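You operate a simulated robot arm through the tools that you are given. There is no shell and no other tool. Be economical: measure what you need, move in short steps, check, and stop when the job is done.

Carry out the task below with a simulated robot arm. There is one attempt and no reset: what you move stays moved.

TASK
Stand the red cap beside the yellow pad. It goes on the side that lies toward x +0.0, y -1.0 (a direction in the base frame), with about 3 cm between them.
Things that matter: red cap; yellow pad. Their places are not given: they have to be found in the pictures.

It is judged by the outcome, as a careful person would: the job done as asked, and still so three seconds after it is handed in. It fails if anything else is knocked over, pushed out of place, dropped, spilled or broken.

THE ROBOT
A 6-joint arm with a two-finger parallel gripper, fixed in place. Base frame: the origin is at the foot of the arm, x ahead of it, y to its left, z up; the work surface is at about z = 0.85. Lengths are in m, angles in rad, forces in N, time in s.
With the tool pointing down near the work surface it reaches from about 0.26 to 0.68 m from the base axis. Its first joint turns from -1.152 to 1.152 rad. Payload 2.9 kg.
Tool frame: the origin (TCP) lies between the finger pads and is the grasp point; the fingertips stand 0.03 m ahead of it; z points along the fingers, y is the line along which they close. The gripper opens to 0.11 m. The fingers are 0.02 m wide and 0.01 m thick; the gripper's body (0.048 by 0.112 m) begins 0.055 m behind the TCP.
Orientation is that of the tool frame in the base frame, as [roll, pitch, yaw] about the fixed x, y, z axes, in that order (R = Rz(yaw) Ry(pitch) Rx(roll)). With the fingers straight down and closing along the base's y, the tool's x points along the base's -x, its y along +y and its z along -z.

THE INTERFACE
- The arm moves only by the tool send_rows. Its argument "steps" is a list of rows, each a list of 6 numbers: the shift along the base's x, y, z in m, then the turn, a rotation vector about the base's x, y, z in rad. In form: [[tx, ty, tz, wx, wy, wz], ...]. A call has 1 to 8 rows; each row shifts and turns the commanded pose from where the row before left it. "gripper" is the gripper command, from -1 (fully open) to 1 (shut), values between in proportion, set as the call begins (left out, the last holds). A row lasts 0.2 s, in which the tool goes at most 0.05 m and 0.15 rad; a call with a longer step from one row to the next is refused whole, and so is a gripper value outside its range. A pose out of reach is approached as far as the arm can. The call stops where the force on the tool passes 40 N (or 10 N more than at its start, if that is more) or the arm is blocked; 0.2 s more then pass. The fingers move at their own pace (about 0.108 m/s each) and stop on an object; they squeeze with about 24 N. The grip force told is the motor's: it shows also when the fingers shut on nothing. Time passes only in rows, and 0.2 s behind the last, so rows that do not move let the fingers close. It gives the time, the measured TCP pose, the force on the tool (base axes), the opening and the grip force at its end, in the units of the frame above (readings bear some noise), and new pictures: "pictures" is both (left out), scene, wrist or none.
- Cameras (640 x 400 px; columns grow to the right, rows downward): "scene" is fixed at [0.0927, 0.451, 1.3841]; the picture's right is [-0.58, -0.82, 0.00], its down [-0.47, 0.33, -0.82] and it looks along [0.67, -0.47, -0.57] (base axes); focal length 317 px, centre (320, 200). "wrist" rides on the gripper at [-0.036, 0, -0.057] in the tool frame; the picture's right is [0.00, -1.00, 0.00], its down [0.97, 0.00, -0.24] and it looks along [0.24, 0.00, 0.97] (tool axes); focal length 218 px, centre (320, 200).
- pixel_to_xyz(camera, pixels): for up to 12 pixels [column, row] of the newest picture of that camera ("zoom" is the newest enlarged one), the place [x, y, z] in the base frame of the surface seen there, good to about 0.002 m. No time passes.
- close_up(camera, box): a new picture of the part [left, top, right, bottom] of that camera's present view, enlarged. No time passes.
- sign_off(): hands the job in; it is judged then, once.

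Work in short steps. Measure before you move; look again where a grasp or a placing could have gone wrong, and mend it. You have 60 turns and 120 pictures in all, the two below and enlarged ones among them. Open the gripper and draw the arm clear of the work before you hand the job in, unless the task says otherwise; then end with one line.

The tools are called after "Call:" as a command line: name --pt "numbers of a row" for each row, then --argument value for the rest, lists and objects as JSON in quotes. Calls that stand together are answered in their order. send_rows: Moves the arm, as the interface text tells. Its arguments: {"type":"object","properties":{"steps":{"type":"array","items":{"type":"array","items":{"type":"number"}}},"gripper":{"type":"number"},"pictures":{"type":"string","enum":["both","scene","wrist","none"]}},"required":["steps"]} The other tools are called the same way: pixel_to_xyz (camera, pixels) gives the place of the surface under pixels of a picture; close_up (camera, box) takes an enlarged picture of a part of a camera's view; sign_off () hands the job in.

At the start:

```text
time: 0.0
tool_pos: [0.4124, -0.0252, 1.0822]
ee_rot: [-3.141, 0.001, 3.141]
ft_force: [0.1, 0.2, -0.2]
gripper_width: 0.1102
gripper_force: 0.1
```

scene: 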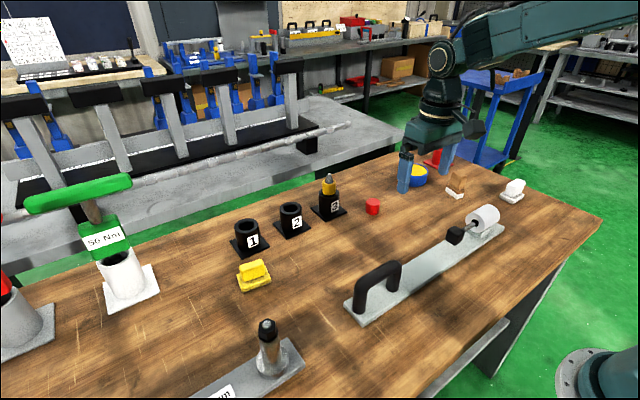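
wrist: 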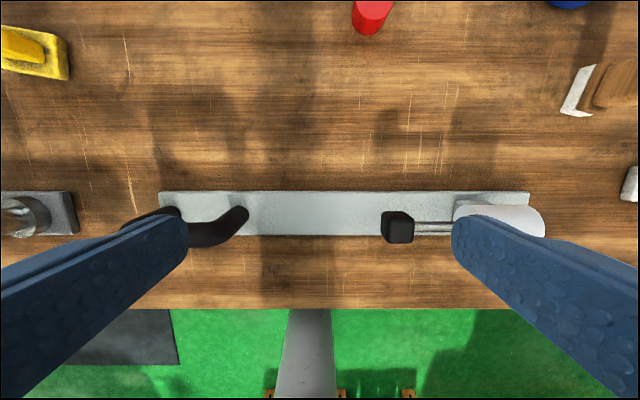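

The red cap appears near scene (373,206) and the yellow pad near (253,275). I'll zoom in on both and measure.

Call:
close_up --camera "scene" --box '[220, 160, 460, 310]'

Call:
pixel_to_xyz --camera "scene" --pixels '[[373, 201], [373, 211], [367, 207], [379, 207], [253, 268], [238, 279], [256, 291], [270, 282], [247, 265], [300, 285], [418, 175], [435, 158]]'

Call:
pixel_to_xyz --camera "wrist" --pixels '[[373, 12], [370, 30], [20, 45], [68, 50], [66, 78], [3, 68], [150, 50]]'

```text
2.67 times, centred on (340, 235) of scene
```

zoom: 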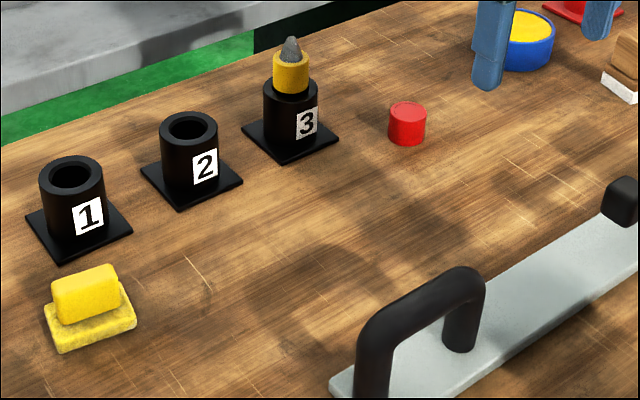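

```text
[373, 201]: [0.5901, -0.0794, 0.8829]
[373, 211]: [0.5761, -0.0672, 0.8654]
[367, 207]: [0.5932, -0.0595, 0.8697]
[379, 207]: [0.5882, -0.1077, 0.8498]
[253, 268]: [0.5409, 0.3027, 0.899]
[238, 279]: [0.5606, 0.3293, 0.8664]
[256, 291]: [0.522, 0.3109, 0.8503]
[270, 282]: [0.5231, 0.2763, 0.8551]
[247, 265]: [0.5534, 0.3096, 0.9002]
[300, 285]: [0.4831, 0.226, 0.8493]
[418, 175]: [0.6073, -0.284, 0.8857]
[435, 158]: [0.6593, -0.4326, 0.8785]
```

```text
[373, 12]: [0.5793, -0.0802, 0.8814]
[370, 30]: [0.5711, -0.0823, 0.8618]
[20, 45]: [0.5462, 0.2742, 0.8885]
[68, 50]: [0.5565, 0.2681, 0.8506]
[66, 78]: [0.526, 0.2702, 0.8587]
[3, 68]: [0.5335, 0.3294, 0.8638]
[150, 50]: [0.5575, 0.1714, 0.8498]
```

Next I'll get accurate extents for the cap, the pad and the neighbouring sockets from the zoom picture.

Call:
pixel_to_xyz --camera "zoom" --pixels '[[407, 108], [392, 107], [424, 110], [408, 103], [136, 316], [122, 283], [58, 345], [132, 235], [242, 183], [178, 206], [205, 150], [64, 260]]'

Call:
send_rows --pt "0.04 -0.01 0 0 0 0" --pt "0.04 -0.01 0 0 0 0" --pt "0.03 -0.01 0 0 0 0" --pt "0.03 -0.01 0 0 0 0" --pt "0.0 0 -0.03 0 0 0" --pt "0 0 0 0 0 0" --gripper -1

```text
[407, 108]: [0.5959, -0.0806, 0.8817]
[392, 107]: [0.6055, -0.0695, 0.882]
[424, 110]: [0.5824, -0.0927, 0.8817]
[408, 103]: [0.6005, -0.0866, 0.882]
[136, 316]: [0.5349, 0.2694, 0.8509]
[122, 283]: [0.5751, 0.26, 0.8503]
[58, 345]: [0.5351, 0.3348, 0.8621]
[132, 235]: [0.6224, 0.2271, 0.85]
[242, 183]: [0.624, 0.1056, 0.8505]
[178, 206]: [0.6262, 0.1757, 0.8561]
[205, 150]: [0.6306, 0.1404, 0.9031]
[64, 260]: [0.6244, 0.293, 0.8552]
```

```text
time: 1.4
tool_pos: [0.5513, -0.0655, 1.051]
ee_rot: [3.141, 0.001, 3.14]
ft_force: [-0.6, 0.0, 0.3]
gripper_width: 0.1102
gripper_force: 0.0
```

scene: 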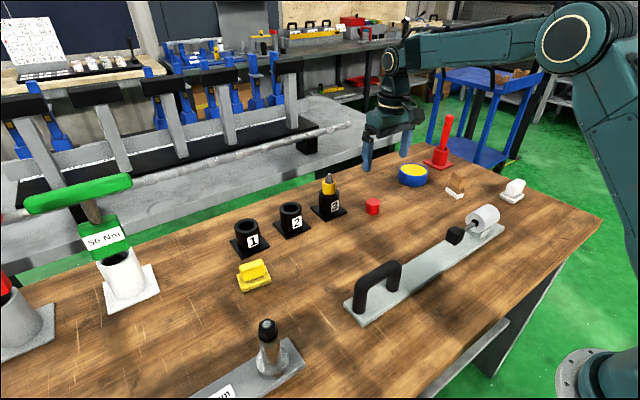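
wrist: 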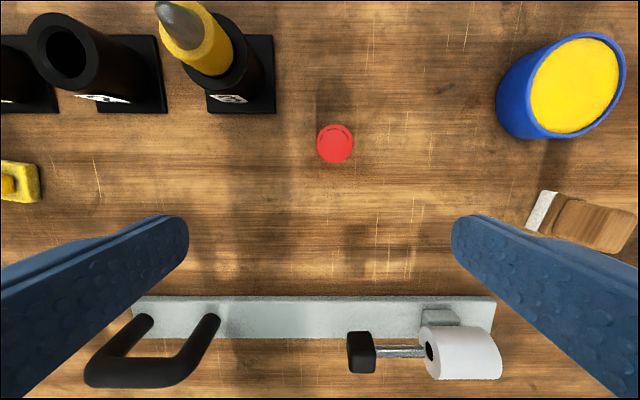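

A second object, the blue dish with a yellow top, could also be "the pad". I'll look closely at both candidates and the cap.

Call:
close_up --camera "scene" --box '[220, 240, 300, 300]'

Call:
close_up --camera "scene" --box '[350, 150, 470, 225]'

Call:
pixel_to_xyz --camera "wrist" --pixels '[[335, 145], [319, 143], [352, 143], [335, 128], [335, 160], [40, 182], [38, 163], [40, 199], [275, 75], [165, 112], [545, 130], [580, 80]]'

```text
6.67 times, centred on (260, 270) of scene
```

zoom: 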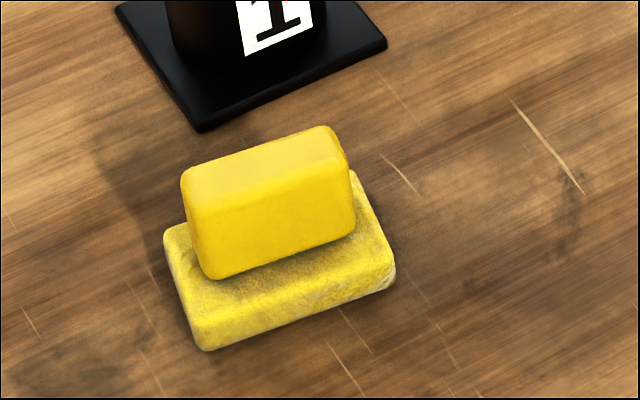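

```text
5.33 times, centred on (410, 188) of scene
```

zoom: 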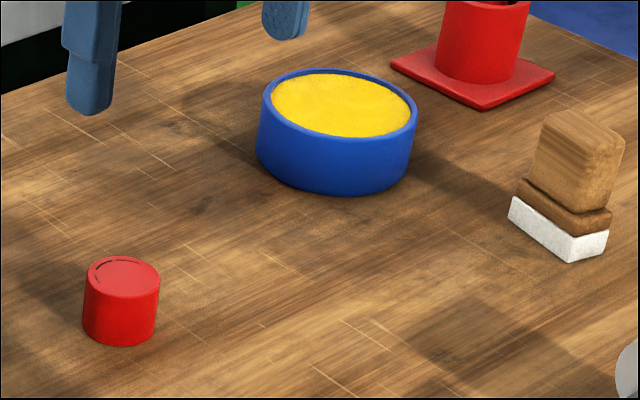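

```text
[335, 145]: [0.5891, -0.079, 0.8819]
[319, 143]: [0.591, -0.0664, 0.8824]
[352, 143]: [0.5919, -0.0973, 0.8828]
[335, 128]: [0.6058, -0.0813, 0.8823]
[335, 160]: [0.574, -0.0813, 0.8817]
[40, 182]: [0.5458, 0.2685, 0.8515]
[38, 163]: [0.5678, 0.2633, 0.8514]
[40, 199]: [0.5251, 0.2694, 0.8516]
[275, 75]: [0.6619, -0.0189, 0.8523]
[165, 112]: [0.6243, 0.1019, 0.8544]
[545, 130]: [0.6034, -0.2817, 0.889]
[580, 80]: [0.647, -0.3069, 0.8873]
```

I take the all-yellow block with a handle, at about (0.547, 0.30), as the yellow pad. Its −y edge is at y≈0.267. The cap's centre is about (0.590, −0.081), with its top at 0.882 and a diameter of about 0.032. I'll turn the gripper to close along x, so the fingers don't need the gap, and centre it over the cap.

Call:
send_rows --pt "0.01 -0.004 0 0 0 -0.15" --pt "0.01 -0.004 0 0 0 -0.15" --pt "0.01 -0.004 0 0 0 -0.15" --pt "0.01 -0.003 0 0 0 -0.15" --pt "0 0 0 0 0 -0.15" --pt "0 0 0 0 0 -0.15" --pt "0 0 0 0 0 -0.15" --pictures "none"

Call:
send_rows --pt "0 0 0 0 0 -0.15" --pt "0 0 0 0 0 -0.15" --pt "0 0 0 0 0 -0.15" --pt "0 0 0 0 0 -0.07" --pt "0 0 -0.04 0 0 0" --pt "0 0 -0.03 0 0 0" --pt "0 0 0 0 0 0"

```text
time: 3.0
tool_pos: [0.5914, -0.0818, 1.0517]
ee_rot: [3.14, -0.001, 2.09]
ft_force: [0.0, -0.1, -0.1]
gripper_width: 0.1101
gripper_force: 0.0
```

```text
time: 4.6
tool_pos: [0.5928, -0.0801, 0.9821]
ee_rot: [3.141, 0.0, 1.573]
ft_force: [0.2, 0.1, 0.1]
gripper_width: 0.1099
gripper_force: 0.0
```

scene: 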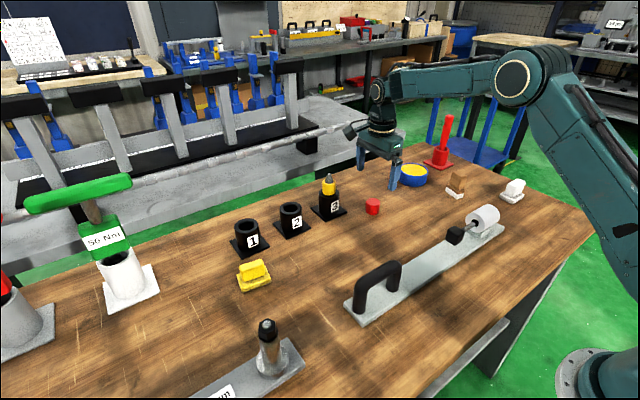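
wrist: 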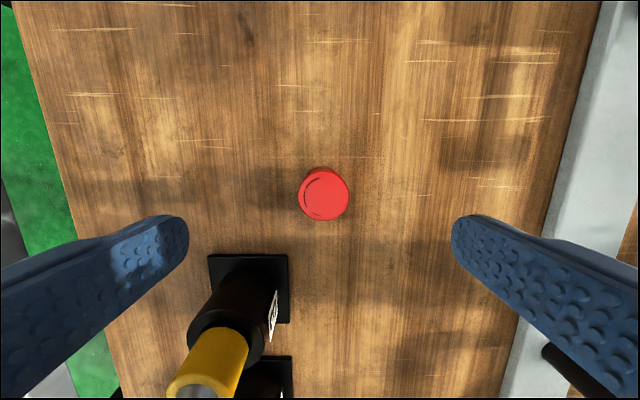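

Call:
pixel_to_xyz --camera "wrist" --pixels '[[325, 192], [302, 195], [347, 195], [324, 171], [323, 217], [209, 256], [289, 256]]'

```text
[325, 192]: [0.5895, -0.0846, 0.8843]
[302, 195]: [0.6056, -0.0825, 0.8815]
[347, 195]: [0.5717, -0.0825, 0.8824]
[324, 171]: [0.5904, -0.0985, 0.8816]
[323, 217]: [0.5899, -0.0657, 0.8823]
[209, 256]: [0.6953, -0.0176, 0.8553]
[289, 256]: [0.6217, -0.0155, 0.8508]
```

The cap's centre reads (0.589, −0.082), with a diameter of about 0.033. I'll centre on it, narrow the opening a little and descend to TCP z≈0.886.

Call:
send_rows --pt "-0.003 -0.002 -0.03 0 0 0" --pt "0 0 -0.03 0 0 0" --pt "0 0 -0.02 0 0 0" --pt "0 0 -0.015 0 0 0" --pt "0 0 0 0 0 0" --gripper -0.4

```text
time: 5.8
tool_pos: [0.5893, -0.0833, 0.8865]
ee_rot: [-3.141, -0.001, 1.573]
ft_force: [0.2, -0.5, 0.8]
gripper_width: 0.0769
gripper_force: 0.1
```

scene: 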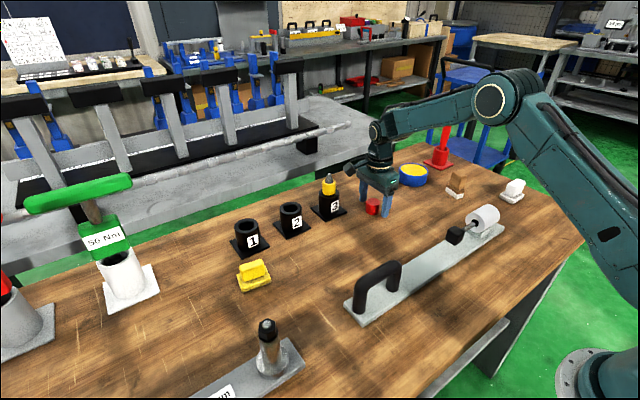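
wrist: 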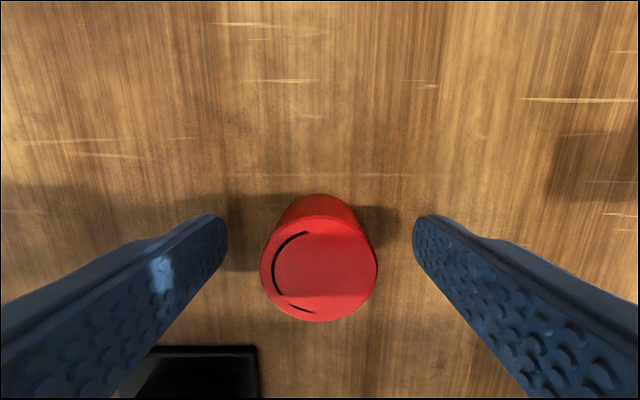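

The cap sits centred between the fingers. I'll close on it and lift straight up.

Call:
send_rows --pt "0 0 0 0 0 0" --pt "0 0 0 0 0 0" --pt "0 0 0 0 0 0" --gripper 1 --pictures "wrist"

Call:
send_rows --pt "0 0 0.02 0 0 0" --pt "0 0 0.04 0 0 0" --pt "0 0 0.04 0 0 0" --pt "0 0 0.04 0 0 0" --pt "0 0 0 0 0 0"

```text
time: 6.6
tool_pos: [0.5892, -0.0828, 0.8873]
ee_rot: [-3.141, -0.001, 1.573]
ft_force: [0.0, 0.6, -0.5]
gripper_width: 0.041
gripper_force: 23.6
```

wrist: 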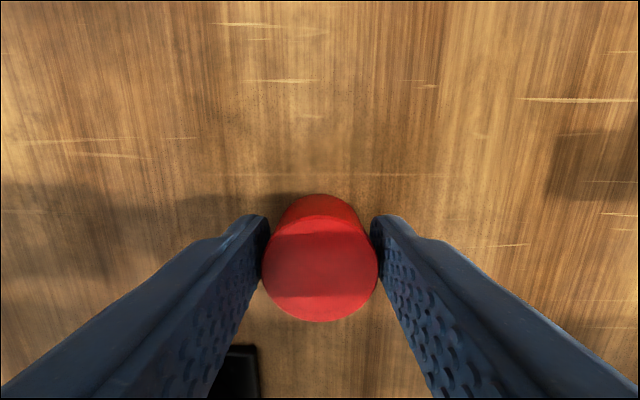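

```text
time: 7.8
tool_pos: [0.5897, -0.0818, 1.0275]
ee_rot: [-3.14, 0.0, 1.572]
ft_force: [-0.6, 0.5, -0.5]
gripper_width: 0.0407
gripper_force: 23.8
```

scene: 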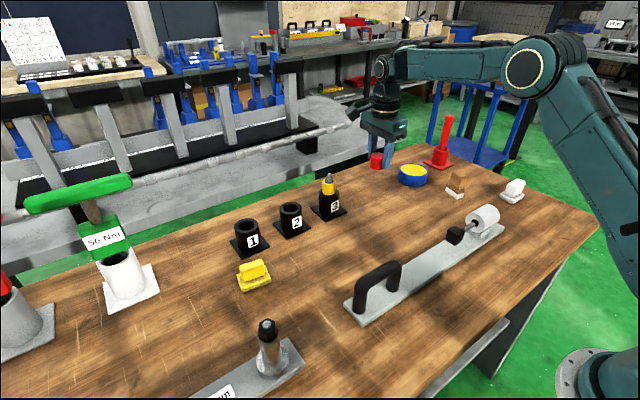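
wrist: 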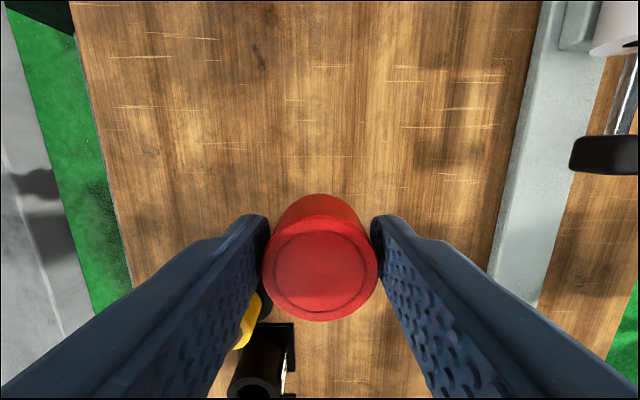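

The cap is held (opening 0.041, so its radius is about 0.02). I'll carry it toward (0.546, 0.217), moving back in x first to stay clear of the sockets.

Call:
send_rows --pt "-0.044 0 0 0 0 0" --pt "0 0.045 0 0 0 0" --pt "0 0.045 0 0 0 0" --pt "0 0.045 0 0 0 0" --pt "0 0.045 0 0 0 0" --pt "0 0.045 0 0 0 0" --pt "0 0.04 0 0 0 0" --pt "0 0.034 0 0 0 0" --pictures "none"

Call:
send_rows --pt "0 0 -0.03 0 0 0" --pt "0 0 -0.03 0 0 0" --pt "0 0 -0.03 0 0 0" --pt "0 0 0 0 0 0"

```text
time: 9.6
tool_pos: [0.5444, 0.2151, 1.0258]
ee_rot: [-3.141, 0.0, 1.572]
ft_force: [-0.2, 0.2, -0.8]
gripper_width: 0.041
gripper_force: 23.9
```

```text
time: 10.6
tool_pos: [0.5448, 0.2165, 0.935]
ee_rot: [-3.141, 0.0, 1.573]
ft_force: [1.1, -0.4, -0.7]
gripper_width: 0.0412
gripper_force: 24.6
```

scene: 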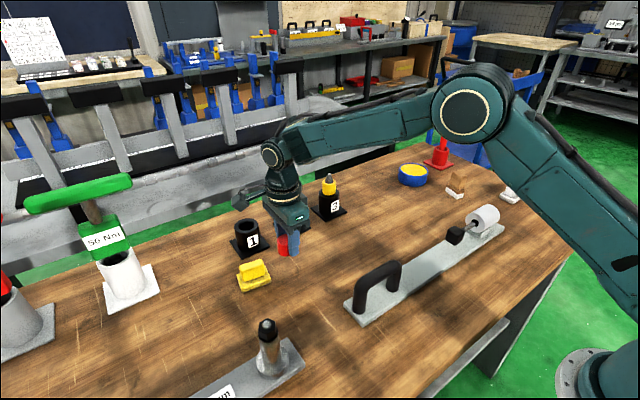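
wrist: 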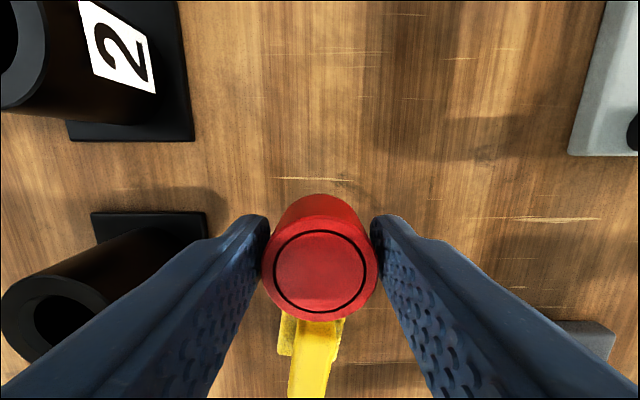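

I'll re-measure the pad edge and the held cap from here before lowering.

Call:
close_up --camera "scene" --box '[220, 200, 340, 300]'

Call:
pixel_to_xyz --camera "wrist" --pixels '[[282, 318], [283, 345], [320, 205], [320, 319], [264, 260], [376, 260], [320, 260], [330, 350]]'

Call:
pixel_to_xyz --camera "scene" --pixels '[[269, 281], [265, 270], [270, 276], [239, 285], [246, 291], [263, 264]]'

```text
4.00 times, centred on (280, 250) of scene
```

zoom: 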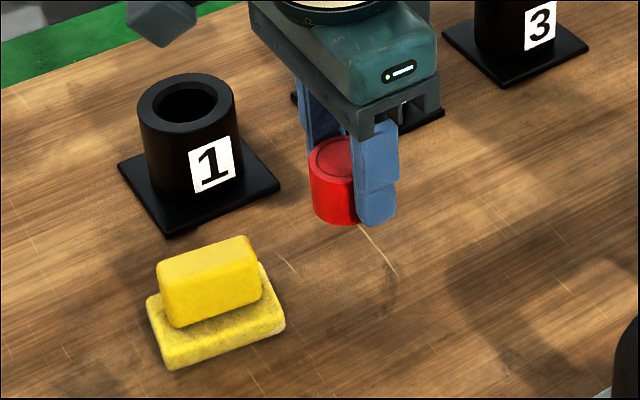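

```text
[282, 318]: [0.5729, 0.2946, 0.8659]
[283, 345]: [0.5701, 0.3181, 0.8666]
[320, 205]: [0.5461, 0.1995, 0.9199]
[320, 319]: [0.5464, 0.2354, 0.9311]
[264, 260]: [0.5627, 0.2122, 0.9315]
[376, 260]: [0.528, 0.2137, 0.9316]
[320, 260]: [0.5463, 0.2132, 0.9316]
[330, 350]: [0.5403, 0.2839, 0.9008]
```

```text
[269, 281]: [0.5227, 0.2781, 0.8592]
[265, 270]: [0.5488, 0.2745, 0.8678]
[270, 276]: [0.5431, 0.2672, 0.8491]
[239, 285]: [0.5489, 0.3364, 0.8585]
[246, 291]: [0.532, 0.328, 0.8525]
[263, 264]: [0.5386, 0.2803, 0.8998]
```

Call:
pixel_to_xyz --camera "zoom" --pixels '[[283, 318], [280, 305], [275, 293], [268, 275], [284, 325], [279, 310], [272, 290], [171, 365], [148, 310], [288, 322], [276, 332], [265, 268]]'

```text
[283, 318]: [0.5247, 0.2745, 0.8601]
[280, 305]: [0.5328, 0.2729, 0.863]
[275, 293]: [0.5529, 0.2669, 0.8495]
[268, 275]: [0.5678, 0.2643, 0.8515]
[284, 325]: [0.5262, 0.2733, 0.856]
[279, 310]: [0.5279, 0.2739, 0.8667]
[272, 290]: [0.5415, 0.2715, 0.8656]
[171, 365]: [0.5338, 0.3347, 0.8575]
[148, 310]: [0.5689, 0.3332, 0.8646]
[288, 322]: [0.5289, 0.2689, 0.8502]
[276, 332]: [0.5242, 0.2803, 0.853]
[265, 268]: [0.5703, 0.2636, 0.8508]
```

The pad's −y edge is at y≈0.271 with its centre at x≈0.548, and the cap's near edge would be at 0.235. I'll shift +5 mm in y and +2 mm in x, then lower to the grasp height of 0.887.

Call:
send_rows --pt "0.002 0.005 0 0 0 0" --pt "0 0 -0.025 0 0 0" --pt "0 0 -0.015 0 0 0" --pt "0 0 -0.006 0 0 0" --pt "0 0 -0.0015 0 0 0" --pt "0 0 0 0 0 0"

```text
time: 12.0
tool_pos: [0.5464, 0.2209, 0.8894]
ee_rot: [3.141, 0.001, 1.571]
ft_force: [-0.3, -0.5, 0.1]
gripper_width: 0.0407
gripper_force: 24.1
```

scene: 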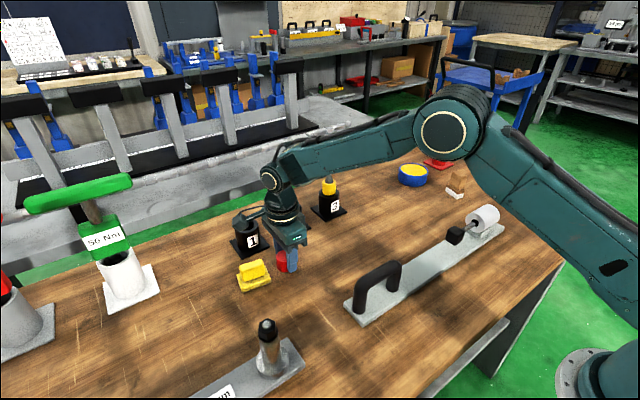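
wrist: 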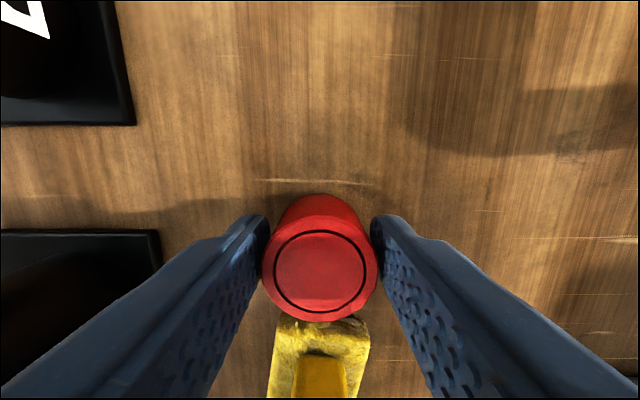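

No contact yet at 0.889, so I'll ease down the last 2 mm or so.

Call:
send_rows --pt "0 0 -0.001 0 0 0" --pt "0 0 -0.001 0 0 0" --pt "0 0 0 0 0 0" --pictures "none"

```text
time: 12.8
tool_pos: [0.5468, 0.2211, 0.8883]
ee_rot: [-3.14, 0.001, 1.572]
ft_force: [-0.5, 0.9, -0.7]
gripper_width: 0.0409
gripper_force: 24.1
```

Call:
send_rows --pt "0 0 -0.001 0 0 0" --pt "0 0 0 0 0 0" --pictures "wrist"

Call:
pixel_to_xyz --camera "wrist" --pixels '[[320, 265], [320, 310], [320, 235]]'

```text
time: 13.4
tool_pos: [0.5479, 0.2219, 0.8869]
ee_rot: [3.141, 0.0, 1.572]
ft_force: [-0.8, -0.8, 4.3]
gripper_width: 0.0407
gripper_force: 24.3
```

wrist: 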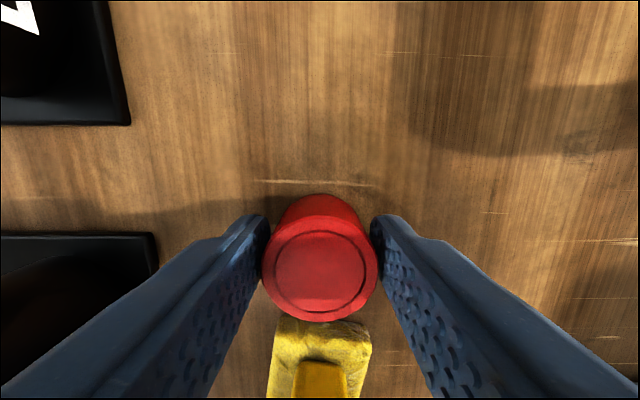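

```text
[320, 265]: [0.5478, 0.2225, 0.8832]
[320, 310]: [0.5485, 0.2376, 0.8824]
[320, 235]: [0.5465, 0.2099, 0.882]
```

There's table contact (Fz about 4 N) and the cap top is at 0.8825, as it was originally. I'll open partway and then go straight up.

Call:
send_rows --pt "0 0 0 0 0 0" --pt "0 0 0 0 0 0" --gripper -0.4 --pictures "none"

Call:
send_rows --pt "0 0 0.02 0 0 0" --pt "0 0 0.04 0 0 0" --pt "0 0 0.04 0 0 0" --pt "0 0 0.04 0 0 0" --pt "-0.04 -0.04 0.01 0 0 0" --pt "-0.02 -0.04 0 0 0 0" --pt "0 -0.04 0 0 0 0" --pt "0 0 0 0 0 0"

Call:
close_up --camera "scene" --box '[220, 210, 340, 300]'

```text
time: 14.0
tool_pos: [0.547, 0.2198, 0.8856]
ee_rot: [-3.141, 0.001, 1.573]
ft_force: [-0.5, 0.6, -0.8]
gripper_width: 0.0769
gripper_force: 0.1
```

```text
refused: row 5 steps farther than a row can; nothing moved
```

```text
4.44 times, centred on (280, 255) of scene
```

zoom: 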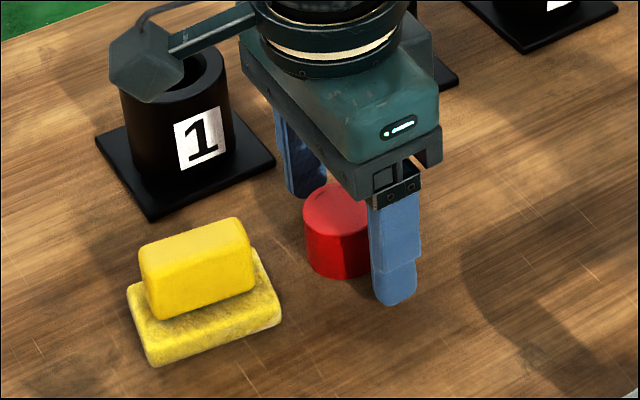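

The cap is standing free. The retreat was refused because one step was too long, so I'll resend it with smaller rows.

Call:
send_rows --pt "0 0 0.02 0 0 0" --pt "0 0 0.04 0 0 0" --pt "0 0 0.04 0 0 0" --pt "0 0 0.04 0 0 0" --pt "-0.03 -0.035 0 0 0 0" --pt "-0.02 -0.04 0 0 0 0" --pt "0 -0.045 0 0 0 0" --pt "0 -0.045 0 0 0 0"

Call:
close_up --camera "scene" --box '[220, 210, 340, 300]'

```text
time: 15.8
tool_pos: [0.4966, 0.0557, 1.026]
ee_rot: [3.141, 0.0, 1.572]
ft_force: [-0.9, 0.0, 0.0]
gripper_width: 0.0768
gripper_force: 0.0
```

scene: 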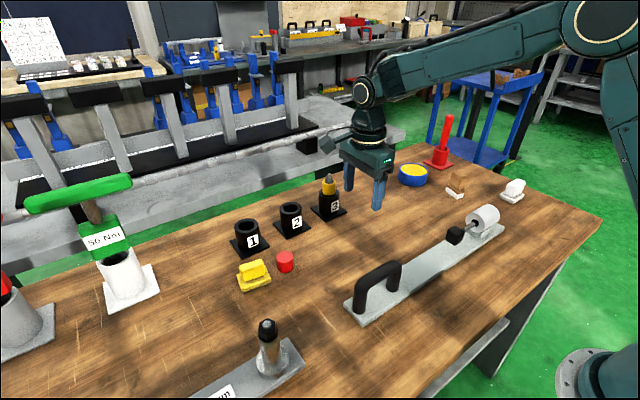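
wrist: 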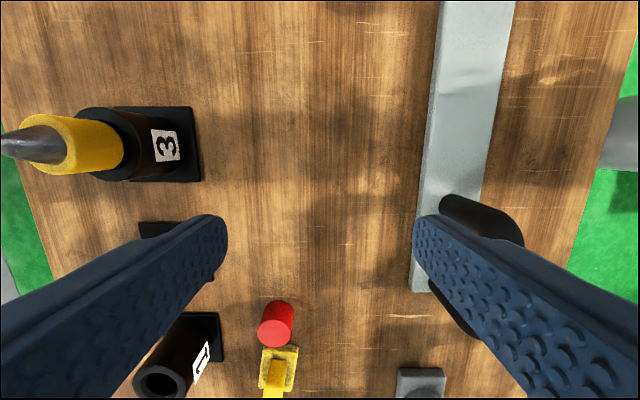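

```text
4.44 times, centred on (280, 255) of scene
```

zoom: 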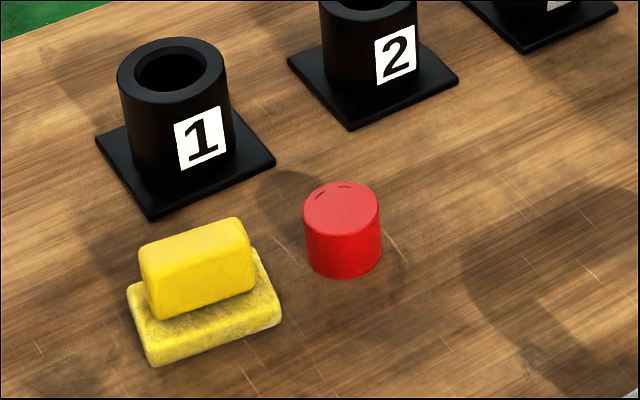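

Call:
pixel_to_xyz --camera "zoom" --pixels '[[342, 208], [307, 205], [378, 208], [306, 240], [308, 255], [280, 305], [275, 290], [342, 184], [342, 232]]'

Call:
pixel_to_xyz --camera "wrist" --pixels '[[274, 330], [274, 344], [274, 318], [280, 349], [297, 350], [262, 351]]'

```text
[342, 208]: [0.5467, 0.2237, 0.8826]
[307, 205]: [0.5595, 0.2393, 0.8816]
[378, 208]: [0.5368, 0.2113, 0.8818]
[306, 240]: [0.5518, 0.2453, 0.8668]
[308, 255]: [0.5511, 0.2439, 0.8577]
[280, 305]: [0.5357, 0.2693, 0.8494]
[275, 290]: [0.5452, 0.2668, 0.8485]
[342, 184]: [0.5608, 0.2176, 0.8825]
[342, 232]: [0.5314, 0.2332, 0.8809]
```

```text
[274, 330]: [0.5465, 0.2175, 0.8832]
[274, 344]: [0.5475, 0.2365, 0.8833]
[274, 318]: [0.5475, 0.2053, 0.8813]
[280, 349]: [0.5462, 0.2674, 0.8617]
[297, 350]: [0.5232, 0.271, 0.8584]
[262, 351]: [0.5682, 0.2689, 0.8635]
```

The cap stands upright at about (0.547, 0.222). The gap to the pad edge (y≈0.27) is about 2.8–3 cm, nothing else has moved, and the arm is clear. I'll hand it in.

Call:
sign_off

```text
The job is handed in.
```

The red cap is standing upright on the −y side of the yellow pad, about 3 cm from it (I measured roughly 2.8–3 cm). I took the all-yellow block with the handle to be the pad, not the blue dish with the yellow top.
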